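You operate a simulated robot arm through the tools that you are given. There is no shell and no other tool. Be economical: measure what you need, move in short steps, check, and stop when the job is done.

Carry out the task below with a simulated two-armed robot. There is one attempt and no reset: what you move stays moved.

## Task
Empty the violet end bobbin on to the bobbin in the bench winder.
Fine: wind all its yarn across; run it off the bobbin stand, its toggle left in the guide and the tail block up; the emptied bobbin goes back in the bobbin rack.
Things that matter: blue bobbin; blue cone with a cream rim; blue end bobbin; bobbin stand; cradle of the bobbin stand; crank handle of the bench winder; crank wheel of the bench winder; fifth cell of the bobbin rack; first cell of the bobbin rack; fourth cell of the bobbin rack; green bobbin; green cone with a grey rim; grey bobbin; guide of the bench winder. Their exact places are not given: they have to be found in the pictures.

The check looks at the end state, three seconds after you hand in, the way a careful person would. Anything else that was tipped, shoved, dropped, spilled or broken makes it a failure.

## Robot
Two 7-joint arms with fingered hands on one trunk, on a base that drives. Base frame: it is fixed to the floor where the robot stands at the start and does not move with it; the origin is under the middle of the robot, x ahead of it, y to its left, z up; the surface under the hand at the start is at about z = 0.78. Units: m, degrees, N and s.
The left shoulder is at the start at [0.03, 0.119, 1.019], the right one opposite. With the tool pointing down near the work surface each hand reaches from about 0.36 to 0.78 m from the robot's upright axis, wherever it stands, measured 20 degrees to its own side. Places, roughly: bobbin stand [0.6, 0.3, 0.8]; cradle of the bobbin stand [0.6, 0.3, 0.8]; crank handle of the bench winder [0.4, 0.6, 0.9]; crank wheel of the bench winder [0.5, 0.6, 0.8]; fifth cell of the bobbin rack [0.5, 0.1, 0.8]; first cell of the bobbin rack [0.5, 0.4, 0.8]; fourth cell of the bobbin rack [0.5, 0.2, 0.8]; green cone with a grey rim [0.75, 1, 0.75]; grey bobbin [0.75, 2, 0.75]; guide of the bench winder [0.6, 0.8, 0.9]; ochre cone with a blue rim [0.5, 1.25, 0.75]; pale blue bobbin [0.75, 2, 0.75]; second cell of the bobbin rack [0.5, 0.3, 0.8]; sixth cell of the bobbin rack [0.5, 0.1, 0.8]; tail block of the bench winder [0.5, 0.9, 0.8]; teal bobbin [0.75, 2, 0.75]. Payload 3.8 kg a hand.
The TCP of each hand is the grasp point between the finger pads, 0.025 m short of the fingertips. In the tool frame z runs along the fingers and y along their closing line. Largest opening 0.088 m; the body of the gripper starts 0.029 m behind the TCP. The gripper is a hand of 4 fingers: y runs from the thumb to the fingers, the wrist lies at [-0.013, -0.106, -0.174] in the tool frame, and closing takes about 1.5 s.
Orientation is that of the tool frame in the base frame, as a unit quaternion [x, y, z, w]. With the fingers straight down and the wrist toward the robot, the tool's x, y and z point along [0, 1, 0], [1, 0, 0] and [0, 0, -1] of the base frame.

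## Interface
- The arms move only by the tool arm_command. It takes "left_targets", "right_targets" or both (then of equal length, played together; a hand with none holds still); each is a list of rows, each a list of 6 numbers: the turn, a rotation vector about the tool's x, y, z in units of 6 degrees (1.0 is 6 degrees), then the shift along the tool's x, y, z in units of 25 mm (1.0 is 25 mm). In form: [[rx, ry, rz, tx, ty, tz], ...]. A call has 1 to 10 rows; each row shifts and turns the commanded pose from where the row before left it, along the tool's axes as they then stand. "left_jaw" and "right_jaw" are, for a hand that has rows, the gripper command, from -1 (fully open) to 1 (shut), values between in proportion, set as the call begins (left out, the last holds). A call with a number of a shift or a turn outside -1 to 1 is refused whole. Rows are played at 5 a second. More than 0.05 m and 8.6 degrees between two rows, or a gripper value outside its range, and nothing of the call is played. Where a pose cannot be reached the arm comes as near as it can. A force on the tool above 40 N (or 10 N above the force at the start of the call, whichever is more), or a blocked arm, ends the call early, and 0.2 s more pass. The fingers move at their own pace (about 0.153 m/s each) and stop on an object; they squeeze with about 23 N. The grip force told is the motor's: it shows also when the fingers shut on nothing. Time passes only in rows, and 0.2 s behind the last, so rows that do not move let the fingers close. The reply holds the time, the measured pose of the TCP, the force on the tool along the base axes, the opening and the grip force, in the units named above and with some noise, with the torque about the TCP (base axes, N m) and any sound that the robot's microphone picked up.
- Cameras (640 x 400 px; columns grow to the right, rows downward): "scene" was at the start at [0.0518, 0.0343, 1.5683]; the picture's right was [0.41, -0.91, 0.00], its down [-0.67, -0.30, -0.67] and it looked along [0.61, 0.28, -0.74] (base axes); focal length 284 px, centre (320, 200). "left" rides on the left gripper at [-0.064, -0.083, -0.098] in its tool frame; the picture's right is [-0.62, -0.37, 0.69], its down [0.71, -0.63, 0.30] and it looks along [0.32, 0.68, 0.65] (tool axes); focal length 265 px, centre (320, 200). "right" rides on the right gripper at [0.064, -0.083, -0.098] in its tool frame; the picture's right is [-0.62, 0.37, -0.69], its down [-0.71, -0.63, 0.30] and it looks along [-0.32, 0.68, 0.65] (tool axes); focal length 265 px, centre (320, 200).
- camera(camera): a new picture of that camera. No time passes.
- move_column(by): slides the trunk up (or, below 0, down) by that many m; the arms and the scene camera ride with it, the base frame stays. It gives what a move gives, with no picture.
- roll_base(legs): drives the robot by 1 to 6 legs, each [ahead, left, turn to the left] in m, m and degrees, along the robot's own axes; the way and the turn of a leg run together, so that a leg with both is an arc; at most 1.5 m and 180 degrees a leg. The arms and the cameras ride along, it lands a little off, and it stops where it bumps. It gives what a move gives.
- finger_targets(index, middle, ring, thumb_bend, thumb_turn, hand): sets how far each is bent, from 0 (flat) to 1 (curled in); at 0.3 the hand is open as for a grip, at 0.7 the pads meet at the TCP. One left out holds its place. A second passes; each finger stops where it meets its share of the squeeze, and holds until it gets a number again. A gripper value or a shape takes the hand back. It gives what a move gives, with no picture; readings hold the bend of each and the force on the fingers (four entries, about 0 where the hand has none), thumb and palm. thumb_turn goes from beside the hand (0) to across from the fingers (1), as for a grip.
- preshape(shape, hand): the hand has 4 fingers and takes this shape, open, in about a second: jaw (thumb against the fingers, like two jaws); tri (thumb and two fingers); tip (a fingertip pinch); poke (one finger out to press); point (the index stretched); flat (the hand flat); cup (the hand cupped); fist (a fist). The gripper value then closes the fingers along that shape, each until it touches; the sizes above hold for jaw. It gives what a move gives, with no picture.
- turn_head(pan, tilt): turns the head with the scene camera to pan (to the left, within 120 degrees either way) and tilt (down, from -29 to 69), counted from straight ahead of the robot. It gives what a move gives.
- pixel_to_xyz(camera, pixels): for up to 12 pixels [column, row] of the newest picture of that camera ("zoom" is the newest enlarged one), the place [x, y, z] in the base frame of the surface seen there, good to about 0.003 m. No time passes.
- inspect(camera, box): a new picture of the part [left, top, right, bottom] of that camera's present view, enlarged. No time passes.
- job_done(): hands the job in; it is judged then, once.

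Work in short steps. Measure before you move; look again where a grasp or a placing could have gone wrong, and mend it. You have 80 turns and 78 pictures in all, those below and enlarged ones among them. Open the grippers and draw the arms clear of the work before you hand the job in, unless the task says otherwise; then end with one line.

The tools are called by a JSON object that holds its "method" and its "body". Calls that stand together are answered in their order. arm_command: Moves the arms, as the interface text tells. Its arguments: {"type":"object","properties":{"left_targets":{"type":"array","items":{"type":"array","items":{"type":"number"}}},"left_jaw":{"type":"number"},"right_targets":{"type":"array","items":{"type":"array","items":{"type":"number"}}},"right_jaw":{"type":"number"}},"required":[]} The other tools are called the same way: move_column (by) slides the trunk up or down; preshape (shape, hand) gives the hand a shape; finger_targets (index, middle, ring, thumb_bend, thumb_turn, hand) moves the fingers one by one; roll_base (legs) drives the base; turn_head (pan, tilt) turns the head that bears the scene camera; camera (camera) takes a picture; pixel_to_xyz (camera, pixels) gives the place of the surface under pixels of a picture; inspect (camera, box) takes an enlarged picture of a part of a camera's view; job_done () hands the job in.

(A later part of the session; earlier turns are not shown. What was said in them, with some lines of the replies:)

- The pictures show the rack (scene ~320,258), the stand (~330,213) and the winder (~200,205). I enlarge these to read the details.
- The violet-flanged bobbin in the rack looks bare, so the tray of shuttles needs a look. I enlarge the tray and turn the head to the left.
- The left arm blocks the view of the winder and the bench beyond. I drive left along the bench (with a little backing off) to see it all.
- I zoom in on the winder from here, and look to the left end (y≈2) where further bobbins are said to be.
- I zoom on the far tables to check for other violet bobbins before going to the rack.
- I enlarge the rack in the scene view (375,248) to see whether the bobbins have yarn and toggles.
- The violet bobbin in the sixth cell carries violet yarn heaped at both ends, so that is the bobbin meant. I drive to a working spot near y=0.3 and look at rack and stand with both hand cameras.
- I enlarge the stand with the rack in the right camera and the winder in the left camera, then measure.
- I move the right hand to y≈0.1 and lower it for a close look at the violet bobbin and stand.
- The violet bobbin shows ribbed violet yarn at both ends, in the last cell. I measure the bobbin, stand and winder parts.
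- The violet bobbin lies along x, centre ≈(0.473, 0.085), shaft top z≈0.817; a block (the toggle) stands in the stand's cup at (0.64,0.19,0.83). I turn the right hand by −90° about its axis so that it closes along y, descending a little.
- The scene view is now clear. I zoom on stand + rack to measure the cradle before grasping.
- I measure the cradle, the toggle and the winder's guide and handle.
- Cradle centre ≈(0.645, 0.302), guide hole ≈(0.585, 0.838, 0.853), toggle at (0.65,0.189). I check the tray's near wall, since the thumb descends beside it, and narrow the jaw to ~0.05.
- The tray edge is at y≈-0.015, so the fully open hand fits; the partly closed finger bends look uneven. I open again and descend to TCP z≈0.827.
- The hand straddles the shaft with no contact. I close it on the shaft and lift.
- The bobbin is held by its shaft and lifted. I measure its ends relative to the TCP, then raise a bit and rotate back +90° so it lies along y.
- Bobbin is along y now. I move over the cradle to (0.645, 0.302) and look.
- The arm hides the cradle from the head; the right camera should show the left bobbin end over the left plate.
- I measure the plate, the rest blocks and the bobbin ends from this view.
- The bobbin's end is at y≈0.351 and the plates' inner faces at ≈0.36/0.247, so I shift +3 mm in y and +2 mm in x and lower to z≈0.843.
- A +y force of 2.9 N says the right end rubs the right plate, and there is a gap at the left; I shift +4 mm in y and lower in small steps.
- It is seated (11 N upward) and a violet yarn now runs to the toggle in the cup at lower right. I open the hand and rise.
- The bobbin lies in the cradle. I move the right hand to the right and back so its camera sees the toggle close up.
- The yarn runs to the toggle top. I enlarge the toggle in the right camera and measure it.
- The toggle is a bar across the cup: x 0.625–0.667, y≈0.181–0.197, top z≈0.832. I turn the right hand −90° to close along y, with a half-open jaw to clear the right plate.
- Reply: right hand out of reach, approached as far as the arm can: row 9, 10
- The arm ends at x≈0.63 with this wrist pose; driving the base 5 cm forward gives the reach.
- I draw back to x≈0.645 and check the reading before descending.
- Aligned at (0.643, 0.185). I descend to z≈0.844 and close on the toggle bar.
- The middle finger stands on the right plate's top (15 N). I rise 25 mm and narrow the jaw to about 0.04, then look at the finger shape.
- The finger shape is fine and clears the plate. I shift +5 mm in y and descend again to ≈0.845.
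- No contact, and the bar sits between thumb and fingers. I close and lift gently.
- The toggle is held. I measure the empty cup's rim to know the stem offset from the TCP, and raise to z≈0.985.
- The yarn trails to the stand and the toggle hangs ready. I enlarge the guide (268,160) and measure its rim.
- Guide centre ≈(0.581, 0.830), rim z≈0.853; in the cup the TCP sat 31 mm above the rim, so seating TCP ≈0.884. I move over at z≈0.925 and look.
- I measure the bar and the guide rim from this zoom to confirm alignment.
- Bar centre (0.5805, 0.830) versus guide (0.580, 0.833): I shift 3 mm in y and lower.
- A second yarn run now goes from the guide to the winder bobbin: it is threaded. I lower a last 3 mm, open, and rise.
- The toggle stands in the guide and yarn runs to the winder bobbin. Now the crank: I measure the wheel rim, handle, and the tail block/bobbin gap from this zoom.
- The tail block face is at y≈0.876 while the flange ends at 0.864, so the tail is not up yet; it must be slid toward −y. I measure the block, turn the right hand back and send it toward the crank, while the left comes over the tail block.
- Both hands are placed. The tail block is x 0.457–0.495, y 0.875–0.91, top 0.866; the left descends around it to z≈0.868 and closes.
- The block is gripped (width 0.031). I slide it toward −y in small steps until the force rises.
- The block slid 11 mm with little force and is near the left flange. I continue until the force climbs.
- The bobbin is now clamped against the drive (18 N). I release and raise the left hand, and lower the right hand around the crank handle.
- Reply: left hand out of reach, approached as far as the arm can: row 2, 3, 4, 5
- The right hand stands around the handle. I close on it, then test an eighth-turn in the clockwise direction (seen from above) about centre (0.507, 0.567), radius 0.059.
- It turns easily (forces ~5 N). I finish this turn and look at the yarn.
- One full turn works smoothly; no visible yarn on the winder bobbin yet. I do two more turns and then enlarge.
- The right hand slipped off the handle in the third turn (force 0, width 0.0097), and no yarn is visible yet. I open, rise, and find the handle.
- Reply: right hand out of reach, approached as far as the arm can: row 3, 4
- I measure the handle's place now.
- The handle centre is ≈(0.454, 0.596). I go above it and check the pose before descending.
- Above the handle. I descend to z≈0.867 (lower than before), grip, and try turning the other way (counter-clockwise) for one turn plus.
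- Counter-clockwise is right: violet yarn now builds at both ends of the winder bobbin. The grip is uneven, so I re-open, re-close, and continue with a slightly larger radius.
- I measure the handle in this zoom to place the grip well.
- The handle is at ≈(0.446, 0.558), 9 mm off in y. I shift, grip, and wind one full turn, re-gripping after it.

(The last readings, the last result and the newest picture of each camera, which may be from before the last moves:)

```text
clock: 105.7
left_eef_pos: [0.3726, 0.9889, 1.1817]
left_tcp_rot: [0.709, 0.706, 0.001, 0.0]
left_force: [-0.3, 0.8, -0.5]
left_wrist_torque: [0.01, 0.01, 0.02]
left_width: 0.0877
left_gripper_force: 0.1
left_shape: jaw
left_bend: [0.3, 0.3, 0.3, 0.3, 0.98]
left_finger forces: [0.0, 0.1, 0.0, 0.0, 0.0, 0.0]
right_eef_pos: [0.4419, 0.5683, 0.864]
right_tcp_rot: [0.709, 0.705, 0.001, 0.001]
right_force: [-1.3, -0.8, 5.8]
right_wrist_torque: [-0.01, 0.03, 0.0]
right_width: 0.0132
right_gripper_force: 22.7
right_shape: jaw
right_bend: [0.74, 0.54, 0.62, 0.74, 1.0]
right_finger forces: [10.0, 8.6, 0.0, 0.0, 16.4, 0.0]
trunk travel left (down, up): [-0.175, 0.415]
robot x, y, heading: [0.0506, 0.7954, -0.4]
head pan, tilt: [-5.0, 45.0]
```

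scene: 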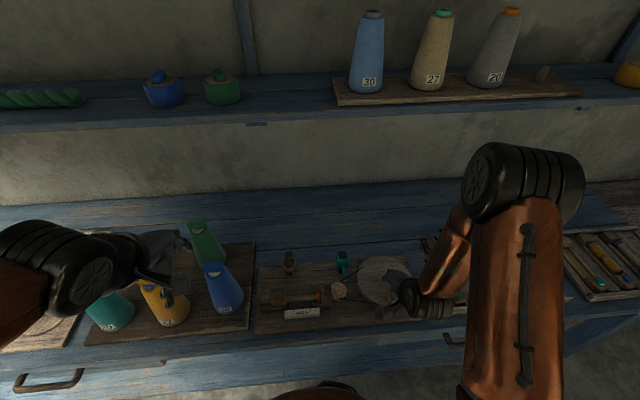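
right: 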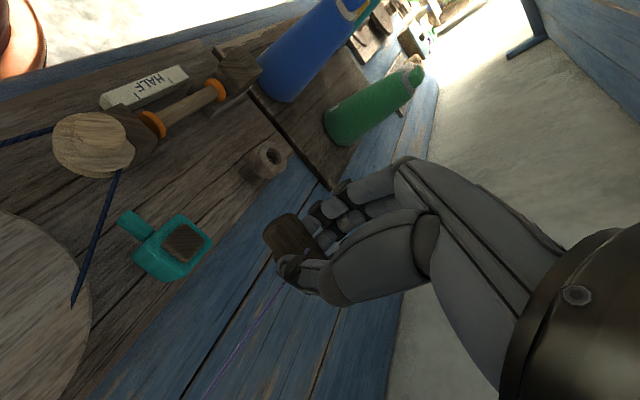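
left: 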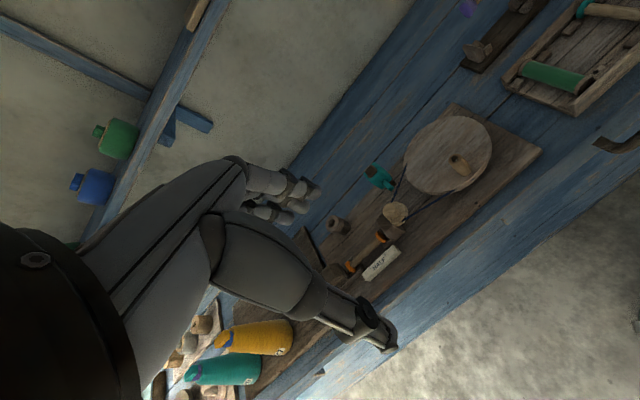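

This radius runs cleanly with the grip holding. I wind two more turns and look.

{"method": "arm_command", "body": {"right_targets": [[0, 0, 0, -0.934, 0.186, 0], [0, 0, 0, -0.792, 0.529, 0], [0, 0, 0, -0.529, 0.792, 0], [0, 0, 0, -0.186, 0.934, 0], [0, 0, 0, 0.186, 0.934, 0], [0, 0, 0, 0.529, 0.792, 0], [0, 0, 0, 0.792, 0.529, 0], [0, 0, 0, 0.934, 0.186, 0]]}}

{"method": "arm_command", "body": {"right_targets": [[0, 0, 0, 0.934, -0.186, 0], [0, 0, 0, 0.792, -0.529, 0], [0, 0, 0, 0.529, -0.792, 0], [0, 0, 0, 0.186, -0.934, 0], [0, 0, 0, -0.186, -0.934, 0], [0, 0, 0, -0.529, -0.792, 0], [0, 0, 0, -0.792, -0.529, 0], [0, 0, 0, -0.934, -0.186, 0]]}}

{"method": "arm_command", "body": {"right_targets": [[0, 0, 0, -0.934, 0.186, 0], [0, 0, 0, -0.792, 0.529, 0], [0, 0, 0, -0.529, 0.792, 0], [0, 0, 0, -0.186, 0.934, 0], [0, 0, 0, 0.186, 0.934, 0], [0, 0, 0, 0.529, 0.792, 0], [0, 0, 0, 0.792, 0.529, 0], [0, 0, 0, 0.934, 0.186, 0]]}}

{"method": "arm_command", "body": {"right_targets": [[0, 0, 0, 0.934, -0.186, 0], [0, 0, 0, 0.792, -0.529, 0], [0, 0, 0, 0.529, -0.792, 0], [0, 0, 0, 0.186, -0.934, 0], [0, 0, 0, -0.186, -0.934, 0], [0, 0, 0, -0.529, -0.792, 0], [0, 0, 0, -0.792, -0.529, 0], [0, 0, 0, -0.934, -0.186, 0]]}}

{"method": "inspect", "body": {"camera": "scene", "box": [250, 205, 474, 345]}}

```text
clock: 107.5
left_eef_pos: [0.3731, 0.9909, 1.1819]
left_tcp_rot: [0.708, 0.706, 0.0, -0.001]
left_force: [-0.3, -0.1, -0.2]
left_wrist_torque: [-0.01, -0.01, 0.0]
left_width: 0.0877
left_gripper_force: 0.0
left_shape: jaw
left_bend: [0.3, 0.3, 0.3, 0.3, 0.98]
left_finger forces: [0.1, 0.0, 0.1, 0.0, 0.1, 0.0]
right_eef_pos: [0.5649, 0.5685, 0.8653]
right_tcp_rot: [0.709, 0.705, -0.001, 0.0]
right_force: [1.4, 0.2, 1.4]
right_wrist_torque: [0.0, -0.08, 0.01]
right_width: 0.0139
right_gripper_force: 23.0
right_shape: jaw
right_bend: [0.74, 0.53, 0.62, 0.74, 1.0]
right_finger forces: [9.5, 9.3, 0.0, 0.0, 14.9, 0.1]
trunk travel left (down, up): [-0.175, 0.415]
robot x, y, heading: [0.0519, 0.7933, -0.0]
head pan, tilt: [-5.0, 45.0]
```

```text
clock: 109.3
left_eef_pos: [0.3727, 0.9899, 1.1815]
left_tcp_rot: [0.709, 0.706, 0.0, 0.0]
left_force: [-1.2, -0.8, 0.4]
left_wrist_torque: [0.0, 0.01, 0.0]
left_width: 0.0877
left_gripper_force: 0.0
left_shape: jaw
left_bend: [0.3, 0.3, 0.3, 0.3, 0.98]
left_finger forces: [0.0, 0.0, 0.0, 0.0, 0.0, 0.0]
right_eef_pos: [0.4436, 0.5672, 0.8644]
right_tcp_rot: [0.709, 0.706, 0.0, 0.001]
right_force: [-1.5, -0.2, -2.2]
right_wrist_torque: [0.02, 0.03, -0.01]
right_width: 0.0128
right_gripper_force: 22.6
right_shape: jaw
right_bend: [0.74, 0.54, 0.62, 0.74, 1.0]
right_finger forces: [8.9, 8.7, 0.0, 0.0, 14.5, 0.1]
trunk travel left (down, up): [-0.175, 0.415]
robot x, y, heading: [0.0527, 0.7906, -0.3]
head pan, tilt: [-5.0, 45.0]
```

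```text
clock: 111.1
left_eef_pos: [0.3736, 0.9902, 1.1806]
left_tcp_rot: [0.708, 0.706, -0.001, -0.001]
left_force: [0.0, -0.3, -0.2]
left_wrist_torque: [-0.01, 0.06, -0.02]
left_width: 0.0876
left_gripper_force: 0.1
left_shape: jaw
left_bend: [0.3, 0.3, 0.3, 0.3, 0.98]
left_finger forces: [0.0, 0.1, 0.0, 0.1, 0.0, 0.0]
right_eef_pos: [0.564, 0.5688, 0.8666]
right_tcp_rot: [0.709, 0.705, 0.0, 0.0]
right_force: [2.5, -0.3, -7.6]
right_wrist_torque: [0.03, -0.05, 0.03]
right_width: 0.0125
right_gripper_force: 22.9
right_shape: jaw
right_bend: [0.74, 0.53, 0.64, 0.75, 1.0]
right_finger forces: [8.5, 10.0, 1.8, 0.0, 12.6, 0.0]
trunk travel left (down, up): [-0.175, 0.415]
robot x, y, heading: [0.0528, 0.7916, -0.1]
head pan, tilt: [-5.0, 45.0]
```

```text
clock: 112.9
left_eef_pos: [0.3737, 0.9906, 1.1816]
left_tcp_rot: [0.708, 0.706, -0.001, 0.0]
left_force: [1.7, 1.1, -0.2]
left_wrist_torque: [-0.04, -0.02, 0.0]
left_width: 0.0876
left_gripper_force: 0.0
left_shape: jaw
left_bend: [0.3, 0.3, 0.3, 0.3, 0.98]
left_finger forces: [0.0, 0.1, 0.0, 0.1, 0.0, 0.1]
right_eef_pos: [0.4456, 0.5661, 0.8665]
right_tcp_rot: [0.709, 0.705, 0.002, 0.003]
right_force: [10.8, 2.7, 4.5]
right_wrist_torque: [-0.06, -0.25, 0.16]
right_width: 0.0127
right_gripper_force: 23.0
right_shape: jaw
right_bend: [0.74, 0.56, 0.61, 0.78, 1.0]
right_finger forces: [0.1, 7.0, 3.9, 0.0, 0.2, 0.1]
trunk travel left (down, up): [-0.175, 0.415]
robot x, y, heading: [0.053, 0.7908, -0.4]
head pan, tilt: [-5.0, 45.0]
```

```text
2.86 times, centred on (362, 275) of scene
```

zoom: 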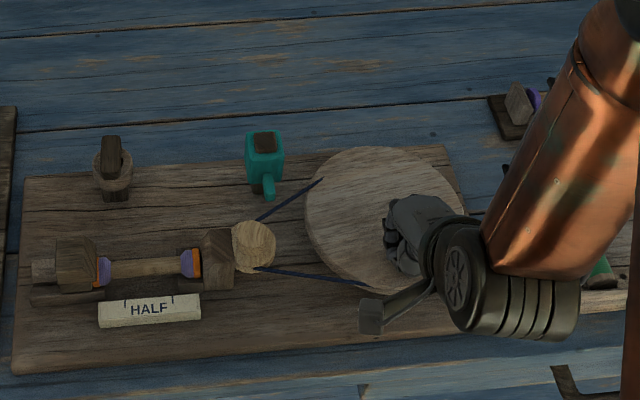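

Both yarn runs have vanished: the yarn has run off completely on to the winder bobbin, and the toggle stands in the guide with the tail block up. I release the handle, rise, and drive back to the stand.

{"method": "arm_command", "body": {"right_targets": [[0, 0, 0, 0, 0, 0], [0, 0, 0, 0, 0, 0], [0, 0, 0, 0, 0, 0], [0, 0, 0, 0, 0, 0], [0, 0, 0, 0, 0, -0.6], [0, 0, 0, 0, 0.3, -1], [0, 0, 0, 0, 0.5, -1], [0, 0, 0, 0, 1, -1], [0, 0, 0, 0, 1, -1], [0, 0, 0, 0, 1, -0.5]], "right_jaw": -1}}

{"method": "inspect", "body": {"camera": "scene", "box": [250, 215, 474, 355]}}

{"method": "roll_base", "body": {"legs": [[0, -0.46, 0]]}}

{"method": "camera", "body": {"camera": "right"}}

```text
clock: 115.1
left_eef_pos: [0.3737, 0.9898, 1.1813]
left_tcp_rot: [0.708, 0.706, 0.0, 0.001]
left_force: [-0.8, -0.2, -0.6]
left_wrist_torque: [0.01, -0.03, -0.03]
left_width: 0.0877
left_gripper_force: 0.0
left_shape: jaw
left_bend: [0.3, 0.3, 0.3, 0.3, 0.98]
left_finger forces: [0.0, 0.0, 0.0, 0.0, 0.0, 0.0]
right_eef_pos: [0.5361, 0.5672, 0.9945]
right_tcp_rot: [0.708, 0.706, -0.001, -0.001]
right_force: [0.1, -0.1, -0.2]
right_wrist_torque: [0.0, -0.01, 0.01]
right_width: 0.0877
right_gripper_force: 0.0
right_shape: jaw
right_bend: [0.3, 0.3, 0.3, 0.3, 0.98]
right_finger forces: [0.1, 0.1, 0.0, 0.0, 0.0, 0.0]
trunk travel left (down, up): [-0.175, 0.415]
robot x, y, heading: [0.0522, 0.7854, 0.1]
head pan, tilt: [-5.0, 45.0]
```

```text
2.86 times, centred on (362, 285) of scene
```

zoom: 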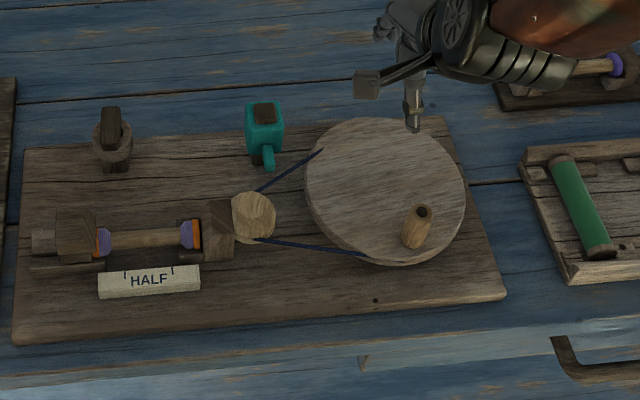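

```text
clock: 117.8
left_eef_pos: [0.3707, 0.5296, 1.1821]
left_tcp_rot: [0.708, 0.706, 0.001, 0.0]
left_force: [0.7, -0.3, 0.2]
left_wrist_torque: [0.02, -0.02, -0.04]
left_width: 0.0878
left_gripper_force: 0.1
left_shape: jaw
left_bend: [0.3, 0.3, 0.3, 0.3, 0.98]
left_finger forces: [0.1, 0.0, 0.1, 0.1, 0.0, 0.0]
right_eef_pos: [0.535, 0.107, 0.9929]
right_tcp_rot: [0.708, 0.706, 0.0, 0.0]
right_force: [-0.9, -0.1, -0.5]
right_wrist_torque: [0.02, -0.04, 0.01]
right_width: 0.0875
right_gripper_force: 0.0
right_shape: jaw
right_bend: [0.3, 0.3, 0.3, 0.3, 0.98]
right_finger forces: [0.0, 0.1, 0.0, 0.0, 0.0, 0.0]
trunk travel left (down, up): [-0.175, 0.415]
robot x, y, heading: [0.0482, 0.3301, -0.3]
head pan, tilt: [-5.0, 45.0]
```

```text
7 pictures are left
```

right: 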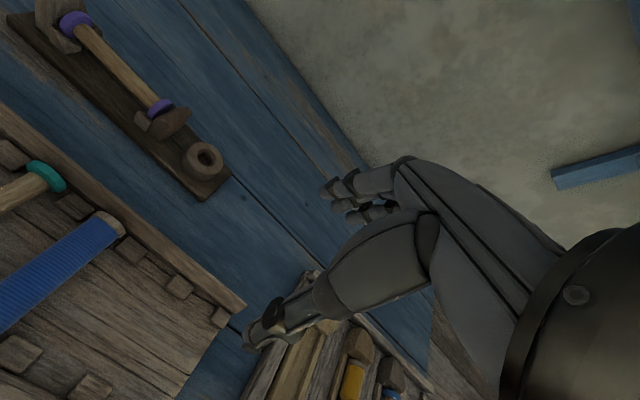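

The violet bobbin is bare now. I measure it in the cradle.

{"method": "pixel_to_xyz", "body": {"camera": "right", "pixels": [[74, 24], [160, 107], [100, 48], [118, 67], [136, 86], [153, 110], [168, 101]]}}

```text
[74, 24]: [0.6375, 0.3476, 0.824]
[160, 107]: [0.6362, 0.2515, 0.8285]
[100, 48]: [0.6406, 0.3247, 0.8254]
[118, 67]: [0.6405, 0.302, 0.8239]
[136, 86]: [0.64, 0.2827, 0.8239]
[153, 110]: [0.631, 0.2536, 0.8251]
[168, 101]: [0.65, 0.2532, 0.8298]
```

Bobbin centre ≈(0.644, 0.301), shaft top z 0.825. I go above it, descend to z≈0.837 and close.

{"method": "arm_command", "body": {"right_targets": [[0, 0, 0, 0.97, 0.55, 0], [0, 0, 0, 0.97, 0.55, 0], [0, 0, 0, 0.97, 0.55, 0], [0, 0, 0, 0.97, 0.55, 0], [0, 0, 0, 0.97, 0.55, 0], [0, 0, 0, 0.97, 0.55, 0], [0, 0, 0, 0.97, 0.55, 0.5], [0, 0, 0, 0.97, 0.55, 0.8], [0, 0, 0, 0, 0, 1], [0, 0, 0, 0, 0, 0]]}}

{"method": "arm_command", "body": {"right_targets": [[0, 0, 0, 0, 0, 1], [0, 0, 0, 0, 0, 1], [0, 0, 0, 0, 0, 1], [0, 0, 0, 0, 0, 0.6], [0, 0, 0, 0, 0, 0.34], [0, 0, 0, 0, 0, 0]]}}

{"method": "inspect", "body": {"camera": "right", "box": [100, 150, 420, 350]}}

```text
clock: 120.0
left_eef_pos: [0.37, 0.5304, 1.1825]
left_tcp_rot: [0.708, 0.706, 0.0, 0.0]
left_force: [0.0, 0.6, -0.4]
left_wrist_torque: [-0.01, 0.0, -0.04]
left_width: 0.0878
left_gripper_force: 0.1
left_shape: jaw
left_bend: [0.3, 0.3, 0.3, 0.3, 0.98]
left_finger forces: [0.0, 0.1, 0.0, 0.0, 0.0, 0.0]
right_eef_pos: [0.647, 0.3035, 0.9362]
right_tcp_rot: [0.709, 0.705, 0.0, 0.001]
right_force: [-0.4, -0.3, -0.2]
right_wrist_torque: [0.03, 0.02, 0.0]
right_width: 0.0879
right_gripper_force: 0.1
right_shape: jaw
right_bend: [0.3, 0.3, 0.3, 0.3, 0.98]
right_finger forces: [0.0, 0.1, 0.0, 0.0, 0.0, 0.0]
trunk travel left (down, up): [-0.175, 0.415]
robot x, y, heading: [0.0519, 0.3303, -0.1]
head pan, tilt: [-5.0, 45.0]
```

```text
clock: 121.4
left_eef_pos: [0.3701, 0.5304, 1.1808]
left_tcp_rot: [0.708, 0.706, 0.0, 0.0]
left_force: [0.3, 0.0, -0.1]
left_wrist_torque: [0.04, 0.03, 0.02]
left_width: 0.0876
left_gripper_force: 0.0
left_shape: jaw
left_bend: [0.3, 0.3, 0.3, 0.3, 0.98]
left_finger forces: [0.1, 0.1, 0.0, 0.1, 0.0, 0.0]
right_eef_pos: [0.6475, 0.3029, 0.8382]
right_tcp_rot: [0.709, 0.706, 0.0, 0.0]
right_force: [0.0, -0.3, -0.4]
right_wrist_torque: [-0.01, 0.04, 0.03]
right_width: 0.0876
right_gripper_force: 0.0
right_shape: jaw
right_bend: [0.3, 0.3, 0.3, 0.3, 0.98]
right_finger forces: [0.0, 0.0, 0.0, 0.0, 0.0, 0.1]
trunk travel left (down, up): [-0.175, 0.415]
robot x, y, heading: [0.0464, 0.335, -0.2]
head pan, tilt: [-5.0, 45.0]
```

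```text
2.00 times, centred on (260, 250) of right
```

zoom: 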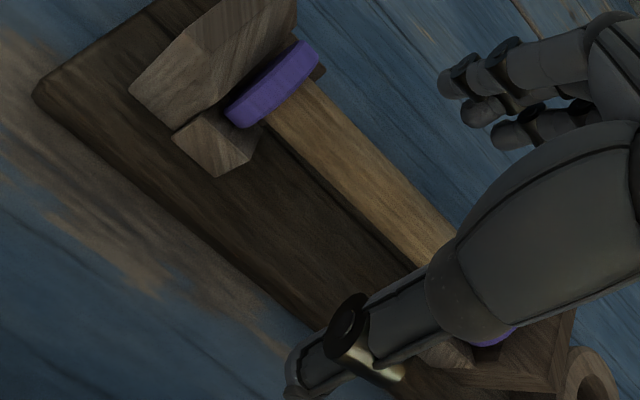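

The hand straddles the bare shaft. I close, lift, and carry it back above the sixth cell.

{"method": "arm_command", "body": {"right_targets": [[0, 0, 0, 0, 0, 0], [0, 0, 0, 0, 0, 0], [0, 0, 0, 0, 0, 0], [0, 0, 0, 0, 0, 0], [0, 0, 0, 0, 0, 0], [0, 0, 0, 0, 0, 0], [0, 0, 0, 0, 0, 0], [0, 0, 0, 0, 0, 0], [0, 0, 0, 0, 0, 0]], "right_jaw": 1}}

{"method": "arm_command", "body": {"right_targets": [[0, 0, 0, 0, 0, -0.4], [0, 0, 0, 0, 0, -0.8], [0, 0, 0, 0, 0, -1], [0, 0, 0, 0, 0, -1], [0, 0, 0, 0, 0, -1], [0, 0, 0, 0, 0, -0.5]]}}

{"method": "arm_command", "body": {"right_targets": [[0, 0, 0, -0.96, -0.77, 0], [0, 0, 0, -0.96, -0.77, 0], [0, 0, 0, -0.96, -0.77, 0], [0, 0, 0, -0.96, -0.77, 0], [0, 0, 0, -0.96, -0.77, 0], [0, 0, 0, -0.96, -0.77, 0], [0, 0, 0, -0.96, -0.77, 0], [0, 0, 0, -0.96, -0.77, 0], [0, 0, 0, -0.96, -0.77, 0]]}}

{"method": "arm_command", "body": {"right_targets": [[0, 0, -1, 0, 0, 0], [0, 0, -1, 0, 0, 0], [0, 0, -1, 0, 0, 0], [0, 0, -1, 0, 0, 0], [0, 0, -1, 0, 0, 0], [0, 0, -1, 0, 0, 0], [0, 0, -1, 0, 0, 0], [0, 0, -1, 0, 0, 0]]}}

{"method": "arm_command", "body": {"right_targets": [[0, 0, -1, 0, 0, 0], [0, 0, -1, 0, 0, 0], [0, 0, -1, 0, 0, 0], [0, 0, -1, 0, 0, 0], [0, 0, -1, 0, 0, 0], [0, 0, -1, 0, 0, 0], [0, 0, -1, 0, 0, 0], [0, 0, 0, 0, 0, 0]]}}

{"method": "camera", "body": {"camera": "right"}}

```text
clock: 123.4
left_eef_pos: [0.3701, 0.5309, 1.1828]
left_tcp_rot: [0.709, 0.706, 0.0, 0.0]
left_force: [-0.1, 0.5, 0.5]
left_wrist_torque: [-0.01, 0.0, 0.0]
left_width: 0.0877
left_gripper_force: 0.1
left_shape: jaw
left_bend: [0.3, 0.3, 0.3, 0.3, 0.98]
left_finger forces: [0.0, 0.0, 0.0, 0.0, 0.1, 0.0]
right_eef_pos: [0.6465, 0.3025, 0.8389]
right_tcp_rot: [0.708, 0.706, 0.0, 0.0]
right_force: [0.2, -0.1, 2.7]
right_wrist_torque: [0.0, 0.02, 0.09]
right_width: 0.0141
right_gripper_force: 22.9
right_shape: jaw
right_bend: [0.72, 0.62, 0.63, 0.75, 1.0]
right_finger forces: [12.1, 6.0, 2.9, 0.0, 20.4, 0.0]
trunk travel left (down, up): [-0.175, 0.415]
robot x, y, heading: [0.0507, 0.331, -0.2]
head pan, tilt: [-5.0, 45.0]
```

```text
clock: 124.8
left_eef_pos: [0.3701, 0.5307, 1.1818]
left_tcp_rot: [0.708, 0.706, 0.0, 0.0]
left_force: [0.0, 0.0, -0.5]
left_wrist_torque: [0.02, 0.0, -0.02]
left_width: 0.088
left_gripper_force: 0.1
left_shape: jaw
left_bend: [0.3, 0.3, 0.3, 0.3, 0.98]
left_finger forces: [0.0, 0.1, 0.0, 0.0, 0.0, 0.1]
right_eef_pos: [0.6467, 0.3015, 0.9543]
right_tcp_rot: [0.709, 0.706, 0.001, 0.0]
right_force: [-0.1, 0.2, -0.7]
right_wrist_torque: [0.01, -0.01, 0.0]
right_width: 0.014
right_gripper_force: 23.0
right_shape: jaw
right_bend: [0.72, 0.63, 0.65, 0.75, 1.0]
right_finger forces: [12.8, 5.0, 2.3, 0.1, 20.0, 0.0]
trunk travel left (down, up): [-0.175, 0.415]
robot x, y, heading: [0.0479, 0.3307, -0.1]
head pan, tilt: [-5.0, 45.0]
```

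```text
clock: 126.8
left_eef_pos: [0.3701, 0.5305, 1.181]
left_tcp_rot: [0.708, 0.706, 0.001, 0.0]
left_force: [0.4, -0.3, -0.5]
left_wrist_torque: [0.0, 0.01, 0.01]
left_width: 0.0876
left_gripper_force: 0.1
left_shape: jaw
left_bend: [0.3, 0.3, 0.3, 0.3, 0.98]
left_finger forces: [0.0, 0.0, 0.0, 0.0, 0.0, 0.1]
right_eef_pos: [0.4718, 0.0857, 0.9548]
right_tcp_rot: [0.707, 0.707, 0.0, 0.0]
right_force: [0.6, -1.0, -0.8]
right_wrist_torque: [-0.02, -0.01, 0.0]
right_width: 0.014
right_gripper_force: 22.6
right_shape: jaw
right_bend: [0.72, 0.63, 0.65, 0.75, 1.0]
right_finger forces: [12.8, 4.8, 2.2, 0.0, 19.7, 0.0]
trunk travel left (down, up): [-0.175, 0.415]
robot x, y, heading: [0.0479, 0.3291, -0.0]
head pan, tilt: [-5.0, 45.0]
```

```text
clock: 128.6
left_eef_pos: [0.3707, 0.5299, 1.181]
left_tcp_rot: [0.709, 0.705, 0.0, 0.0]
left_force: [-0.6, -0.9, -1.3]
left_wrist_torque: [0.01, 0.02, 0.0]
left_width: 0.0877
left_gripper_force: 0.0
left_shape: jaw
left_bend: [0.3, 0.3, 0.3, 0.3, 0.98]
left_finger forces: [0.0, 0.0, 0.0, 0.0, 0.1, 0.0]
right_eef_pos: [0.4736, 0.0839, 0.9545]
right_tcp_rot: [0.359, 0.933, 0.001, 0.0]
right_force: [-0.5, 0.1, 0.3]
right_wrist_torque: [0.03, 0.02, 0.02]
right_width: 0.0133
right_gripper_force: 22.7
right_shape: jaw
right_bend: [0.72, 0.63, 0.66, 0.75, 1.0]
right_finger forces: [12.9, 4.6, 2.1, 0.1, 19.6, 0.1]
trunk travel left (down, up): [-0.175, 0.415]
robot x, y, heading: [0.0496, 0.3298, 0.3]
head pan, tilt: [-5.0, 45.0]
```

```text
clock: 130.4
left_eef_pos: [0.3705, 0.5306, 1.181]
left_tcp_rot: [0.708, 0.706, 0.0, 0.0]
left_force: [-0.5, 1.0, 0.1]
left_wrist_torque: [0.0, 0.03, 0.0]
left_width: 0.0879
left_gripper_force: 0.0
left_shape: jaw
left_bend: [0.3, 0.3, 0.3, 0.3, 0.98]
left_finger forces: [0.0, 0.0, 0.0, 0.0, 0.0, 0.0]
right_eef_pos: [0.4728, 0.0857, 0.9547]
right_tcp_rot: [0.0, 1.0, 0.0, 0.0]
right_force: [-0.2, 0.0, -1.0]
right_wrist_torque: [0.01, -0.02, 0.01]
right_width: 0.0134
right_gripper_force: 23.1
right_shape: jaw
right_bend: [0.72, 0.64, 0.71, 0.75, 1.0]
right_finger forces: [12.9, 4.4, 2.0, 0.1, 19.7, 0.0]
trunk travel left (down, up): [-0.175, 0.415]
robot x, y, heading: [0.0494, 0.3326, -0.1]
head pan, tilt: [-5.0, 45.0]
```

```text
5 pictures are left
```

right: 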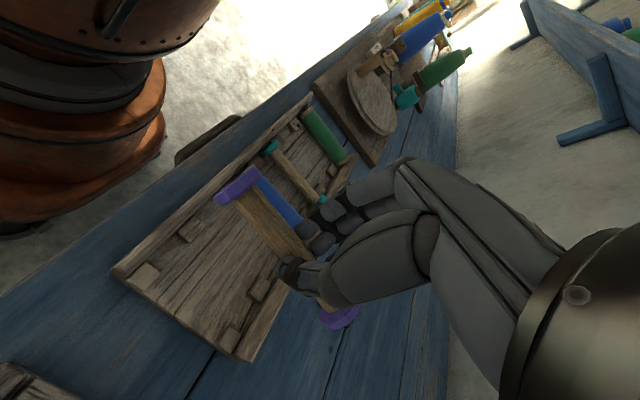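

Bobbin along x above the cell. I measure its ends and the cell's end blocks.

{"method": "pixel_to_xyz", "body": {"camera": "right", "pixels": [[238, 180], [228, 194], [340, 318], [255, 210], [280, 235], [145, 272], [188, 232], [232, 340], [262, 288], [125, 268]]}}

```text
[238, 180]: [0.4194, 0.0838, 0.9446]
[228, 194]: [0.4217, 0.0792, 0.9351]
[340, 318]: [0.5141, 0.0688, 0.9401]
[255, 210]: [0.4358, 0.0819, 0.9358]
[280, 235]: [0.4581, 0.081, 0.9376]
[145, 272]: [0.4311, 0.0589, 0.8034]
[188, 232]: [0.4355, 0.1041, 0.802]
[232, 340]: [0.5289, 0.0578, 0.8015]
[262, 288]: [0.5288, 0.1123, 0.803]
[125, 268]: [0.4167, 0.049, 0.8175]
```

The bobbin sits ~5 mm too near and ~7 mm lower in the hand than at the first pick; I shift +5 mm in x and lower toward z≈0.835 watching the force.

{"method": "arm_command", "body": {"right_targets": [[0, 0, 0, -0.2, 0, 0.6], [0, 0, 0, 0, 0, 1], [0, 0, 0, 0, 0, 1], [0, 0, 0, 0, 0, 1], [0, 0, 0, 0, 0, 0.6], [0, 0, 0, 0, 0, 0.35], [0, 0, 0, 0, 0, 0]]}}

{"method": "arm_command", "body": {"right_targets": [[0, 0, 0, 0, 0, 0.12], [0, 0, 0, 0, 0, 0]]}}

{"method": "inspect", "body": {"camera": "right", "box": [100, 140, 420, 380]}}

```text
clock: 132.0
left_eef_pos: [0.3718, 0.5304, 1.1813]
left_tcp_rot: [0.709, 0.706, 0.0, 0.0]
left_force: [-0.6, -0.1, -0.5]
left_wrist_torque: [-0.03, 0.03, 0.02]
left_width: 0.0876
left_gripper_force: 0.0
left_shape: jaw
left_bend: [0.3, 0.3, 0.3, 0.3, 0.98]
left_finger forces: [0.0, 0.0, 0.1, 0.1, 0.0, 0.0]
right_eef_pos: [0.4791, 0.0846, 0.841]
right_tcp_rot: [0.003, 1.0, 0.0, 0.001]
right_force: [6.4, -0.6, 1.6]
right_wrist_torque: [0.0, -0.07, -0.03]
right_width: 0.0134
right_gripper_force: 23.5
right_shape: jaw
right_bend: [0.72, 0.64, 0.7, 0.75, 1.0]
right_finger forces: [14.9, 4.0, 2.0, 0.0, 20.2, 0.0]
trunk travel left (down, up): [-0.175, 0.415]
robot x, y, heading: [0.0496, 0.3288, 0.0]
head pan, tilt: [-5.0, 45.0]
```

```text
clock: 132.6
left_eef_pos: [0.3722, 0.5306, 1.1813]
left_tcp_rot: [0.708, 0.706, 0.0, 0.0]
left_force: [-0.4, -0.7, 0.9]
left_wrist_torque: [-0.01, 0.01, -0.04]
left_width: 0.0878
left_gripper_force: 0.1
left_shape: jaw
left_bend: [0.3, 0.3, 0.3, 0.3, 0.98]
left_finger forces: [0.0, 0.0, 0.1, 0.1, 0.0, 0.1]
right_eef_pos: [0.4792, 0.0869, 0.8381]
right_tcp_rot: [0.002, 1.0, 0.0, 0.001]
right_force: [8.6, 1.1, 8.4]
right_wrist_torque: [0.09, -0.09, 0.0]
right_width: 0.0137
right_gripper_force: 22.6
right_shape: jaw
right_bend: [0.72, 0.64, 0.7, 0.75, 1.0]
right_finger forces: [16.5, 4.8, 3.1, 0.0, 21.9, 0.0]
trunk travel left (down, up): [-0.175, 0.415]
robot x, y, heading: [0.0487, 0.3323, -0.4]
head pan, tilt: [-5.0, 45.0]
```

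```text
1.67 times, centred on (260, 260) of right
```

zoom: 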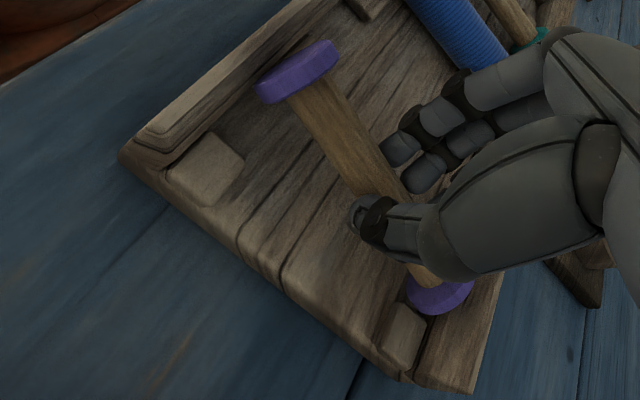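

A +8.6 N x-force shows the near flange rubbing the front wall. I measure before correcting.

{"method": "pixel_to_xyz", "body": {"camera": "zoom", "pixels": [[300, 60], [262, 95], [330, 75], [320, 100], [350, 140], [440, 295], [460, 290], [215, 100], [240, 95], [205, 165], [405, 335], [470, 330]]}}

```text
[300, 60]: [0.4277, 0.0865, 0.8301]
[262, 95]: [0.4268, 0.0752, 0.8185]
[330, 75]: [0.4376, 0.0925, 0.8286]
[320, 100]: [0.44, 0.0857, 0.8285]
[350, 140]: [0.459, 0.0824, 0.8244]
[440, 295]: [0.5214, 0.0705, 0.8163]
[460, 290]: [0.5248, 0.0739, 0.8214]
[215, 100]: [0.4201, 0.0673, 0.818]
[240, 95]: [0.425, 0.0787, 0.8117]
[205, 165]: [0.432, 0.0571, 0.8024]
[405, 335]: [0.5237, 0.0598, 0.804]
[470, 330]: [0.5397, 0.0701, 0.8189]
```

The near flange sits ~8 mm high against the wall, while the far end has room to ~0.537. I lift 4 mm, shift +5 mm in x, and lower again.

{"method": "arm_command", "body": {"right_targets": [[0, 0, 0, 0, 0, -0.16], [0, 0, 0, -0.2, 0, 0], [0, 0, 0, 0, 0, 0], [0, 0, 0, 0, 0, 0.16], [0, 0, 0, 0, 0, 0.1], [0, 0, 0, 0, 0, 0]]}}

```text
clock: 134.0
left_eef_pos: [0.3711, 0.5305, 1.1818]
left_tcp_rot: [0.708, 0.706, -0.001, 0.0]
left_force: [0.3, -0.2, -0.3]
left_wrist_torque: [0.02, -0.02, -0.01]
left_width: 0.0877
left_gripper_force: 0.0
left_shape: jaw
left_bend: [0.3, 0.3, 0.3, 0.3, 0.98]
left_finger forces: [0.0, 0.0, 0.0, 0.0, 0.1, 0.0]
right_eef_pos: [0.4842, 0.0857, 0.8352]
right_tcp_rot: [0.001, 1.0, 0.0, 0.0]
right_force: [-1.0, 0.6, 2.4]
right_wrist_torque: [0.01, -0.01, 0.06]
right_width: 0.0134
right_gripper_force: 22.7
right_shape: jaw
right_bend: [0.72, 0.64, 0.71, 0.75, 1.0]
right_finger forces: [12.3, 5.6, 4.4, 0.0, 19.8, 0.0]
trunk travel left (down, up): [-0.175, 0.415]
robot x, y, heading: [0.0497, 0.3336, -0.2]
head pan, tilt: [-5.0, 45.0]
```

The x force is gone and contact below starts (2.4 N). I lower 2–4 mm more.

{"method": "arm_command", "body": {"right_targets": [[0, 0, 0, 0, 0, 0.08], [0, 0, 0, 0, 0, 0.08], [0, 0, 0, 0, 0, 0]]}}

```text
clock: 134.8
left_eef_pos: [0.3704, 0.5297, 1.1821]
left_tcp_rot: [0.708, 0.707, 0.0, 0.0]
left_force: [-0.6, -0.4, -0.4]
left_wrist_torque: [-0.03, -0.01, 0.0]
left_width: 0.0878
left_gripper_force: 0.0
left_shape: jaw
left_bend: [0.3, 0.3, 0.3, 0.3, 0.98]
left_finger forces: [0.1, 0.0, 0.0, 0.1, 0.2, 0.1]
right_eef_pos: [0.4825, 0.0843, 0.8313]
right_tcp_rot: [0.002, 1.0, 0.0, 0.0]
right_force: [0.5, -4.5, 14.9]
right_wrist_torque: [-0.09, -0.05, 0.12]
right_width: 0.0136
right_gripper_force: 22.6
right_shape: jaw
right_bend: [0.72, 0.64, 0.72, 0.75, 1.0]
right_finger forces: [12.1, 6.7, 4.7, 0.0, 26.3, 0.1]
trunk travel left (down, up): [-0.175, 0.415]
robot x, y, heading: [0.0474, 0.3273, -0.1]
head pan, tilt: [-5.0, 45.0]
```

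Fully down (15 N). I open, rise straight up, and look (4 pictures left).

{"method": "arm_command", "body": {"right_targets": [[0, 0, 0, 0, 0, -0.05], [0, 0, 0, 0, 0, 0], [0, 0, 0, 0, 0, 0], [0, 0, 0, 0, 0, 0], [0, 0, 0, 0, 0, 0], [0, 0, 0, 0, 0, -0.5], [0, 0, 0, 0, 0, -1], [0, 0, 0, 0, 0, -1], [0, 0, 0, 0, 0, -1], [0, 0, 0, 0, 0, -1]], "right_jaw": -1}}

{"method": "inspect", "body": {"camera": "right", "box": [80, 100, 400, 380]}}

```text
clock: 137.0
left_eef_pos: [0.3707, 0.5309, 1.1819]
left_tcp_rot: [0.708, 0.706, 0.0, -0.001]
left_force: [-0.7, -0.2, 0.0]
left_wrist_torque: [-0.01, 0.03, -0.01]
left_width: 0.0879
left_gripper_force: 0.0
left_shape: jaw
left_bend: [0.3, 0.3, 0.3, 0.3, 0.98]
left_finger forces: [0.0, 0.0, 0.0, 0.0, 0.0, 0.0]
right_eef_pos: [0.4827, 0.0846, 0.945]
right_tcp_rot: [0.002, 1.0, 0.0, 0.0]
right_force: [0.1, -0.1, 0.6]
right_wrist_torque: [0.0, -0.02, -0.02]
right_width: 0.0878
right_gripper_force: 0.1
right_shape: jaw
right_bend: [0.3, 0.3, 0.3, 0.3, 0.98]
right_finger forces: [0.1, 0.0, 0.0, 0.0, 0.0, 0.1]
trunk travel left (down, up): [-0.175, 0.415]
robot x, y, heading: [0.0468, 0.3351, -0.3]
head pan, tilt: [-5.0, 45.0]
```

```text
1.43 times, centred on (240, 240) of right
```

zoom: 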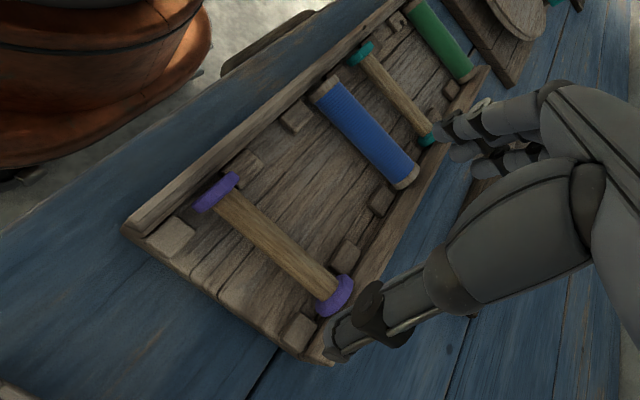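

The bobbin lies in its cell between the blocks. I check the heights of both flanges and raise the arms clear, then take a final view.

{"method": "pixel_to_xyz", "body": {"camera": "zoom", "pixels": [[215, 190], [335, 295], [250, 225], [300, 265]]}}

{"method": "arm_command", "body": {"right_targets": [[0, 0, 0, 0, 0, -1], [0, 0, 0, 0, -0.5, -1], [0, 0, 0, 0, -0.5, -1], [0, 0, 0, 0, -0.5, -1], [0, 0, 0, 0, -0.5, -1], [0, 0, 0, 0, -0.5, -1]]}}

{"method": "turn_head", "body": {"pan": 35, "tilt": 45}}

{"method": "camera", "body": {"camera": "scene"}}

```text
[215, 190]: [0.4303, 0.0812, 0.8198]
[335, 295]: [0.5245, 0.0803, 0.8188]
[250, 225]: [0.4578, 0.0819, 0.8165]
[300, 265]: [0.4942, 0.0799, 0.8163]
```

```text
clock: 138.4
left_eef_pos: [0.3697, 0.5293, 1.1813]
left_tcp_rot: [0.708, 0.706, 0.0, 0.0]
left_force: [-0.8, -1.0, -0.4]
left_wrist_torque: [-0.01, 0.03, 0.04]
left_width: 0.0875
left_gripper_force: 0.0
left_shape: jaw
left_bend: [0.3, 0.3, 0.3, 0.3, 0.98]
left_finger forces: [0.0, 0.0, 0.1, 0.0, 0.0, 0.0]
right_eef_pos: [0.483, 0.0215, 1.0949]
right_tcp_rot: [0.001, 1.0, 0.0, -0.001]
right_force: [0.3, -0.6, -0.1]
right_wrist_torque: [-0.01, 0.01, 0.01]
right_width: 0.0875
right_gripper_force: 0.0
right_shape: jaw
right_bend: [0.3, 0.3, 0.3, 0.3, 0.98]
right_finger forces: [0.0, 0.0, 0.0, 0.1, 0.0, 0.0]
trunk travel left (down, up): [-0.175, 0.415]
robot x, y, heading: [0.0516, 0.3338, -0.2]
head pan, tilt: [-5.0, 45.0]
```

```text
clock: 139.5
left_eef_pos: [0.3711, 0.5302, 1.1807]
left_tcp_rot: [0.708, 0.706, 0.0, 0.0]
left_force: [-0.7, 0.0, -0.5]
left_wrist_torque: [-0.02, 0.01, 0.04]
left_width: 0.0878
left_gripper_force: 0.1
left_shape: jaw
left_bend: [0.3, 0.3, 0.3, 0.3, 0.98]
left_finger forces: [0.1, 0.1, 0.0, 0.0, 0.0, 0.0]
right_eef_pos: [0.4827, 0.0214, 1.0949]
right_tcp_rot: [0.001, 1.0, 0.0, 0.0]
right_force: [0.1, -0.5, -0.3]
right_wrist_torque: [0.0, 0.03, 0.03]
right_width: 0.0873
right_gripper_force: 0.0
right_shape: jaw
right_bend: [0.3, 0.3, 0.3, 0.3, 0.98]
right_finger forces: [0.0, 0.1, 0.0, 0.1, 0.0, 0.0]
trunk travel left (down, up): [-0.175, 0.415]
robot x, y, heading: [0.0489, 0.3326, -0.3]
head pan, tilt: [35.0, 45.0]
```

```text
2 pictures are left
```

scene: 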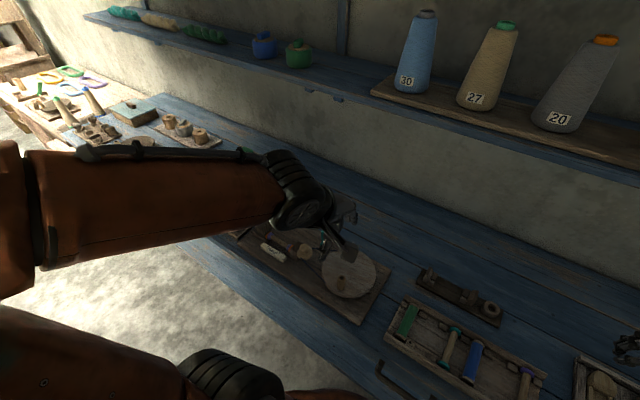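

The bobbin lies level in its cell (flanges at z≈0.82), the stand is empty, and the toggle and tail block were last seen in place. Both arms are clear with open hands, so I hand in.

{"method": "job_done", "body": {}}

```text
The job is handed in.
```

I wound the violet end bobbin's yarn onto the bobbin in the bench winder, put the empty bobbin back in the sixth cell of the bobbin rack, and handed in the job. The toggle is in the guide and the tail block is up.
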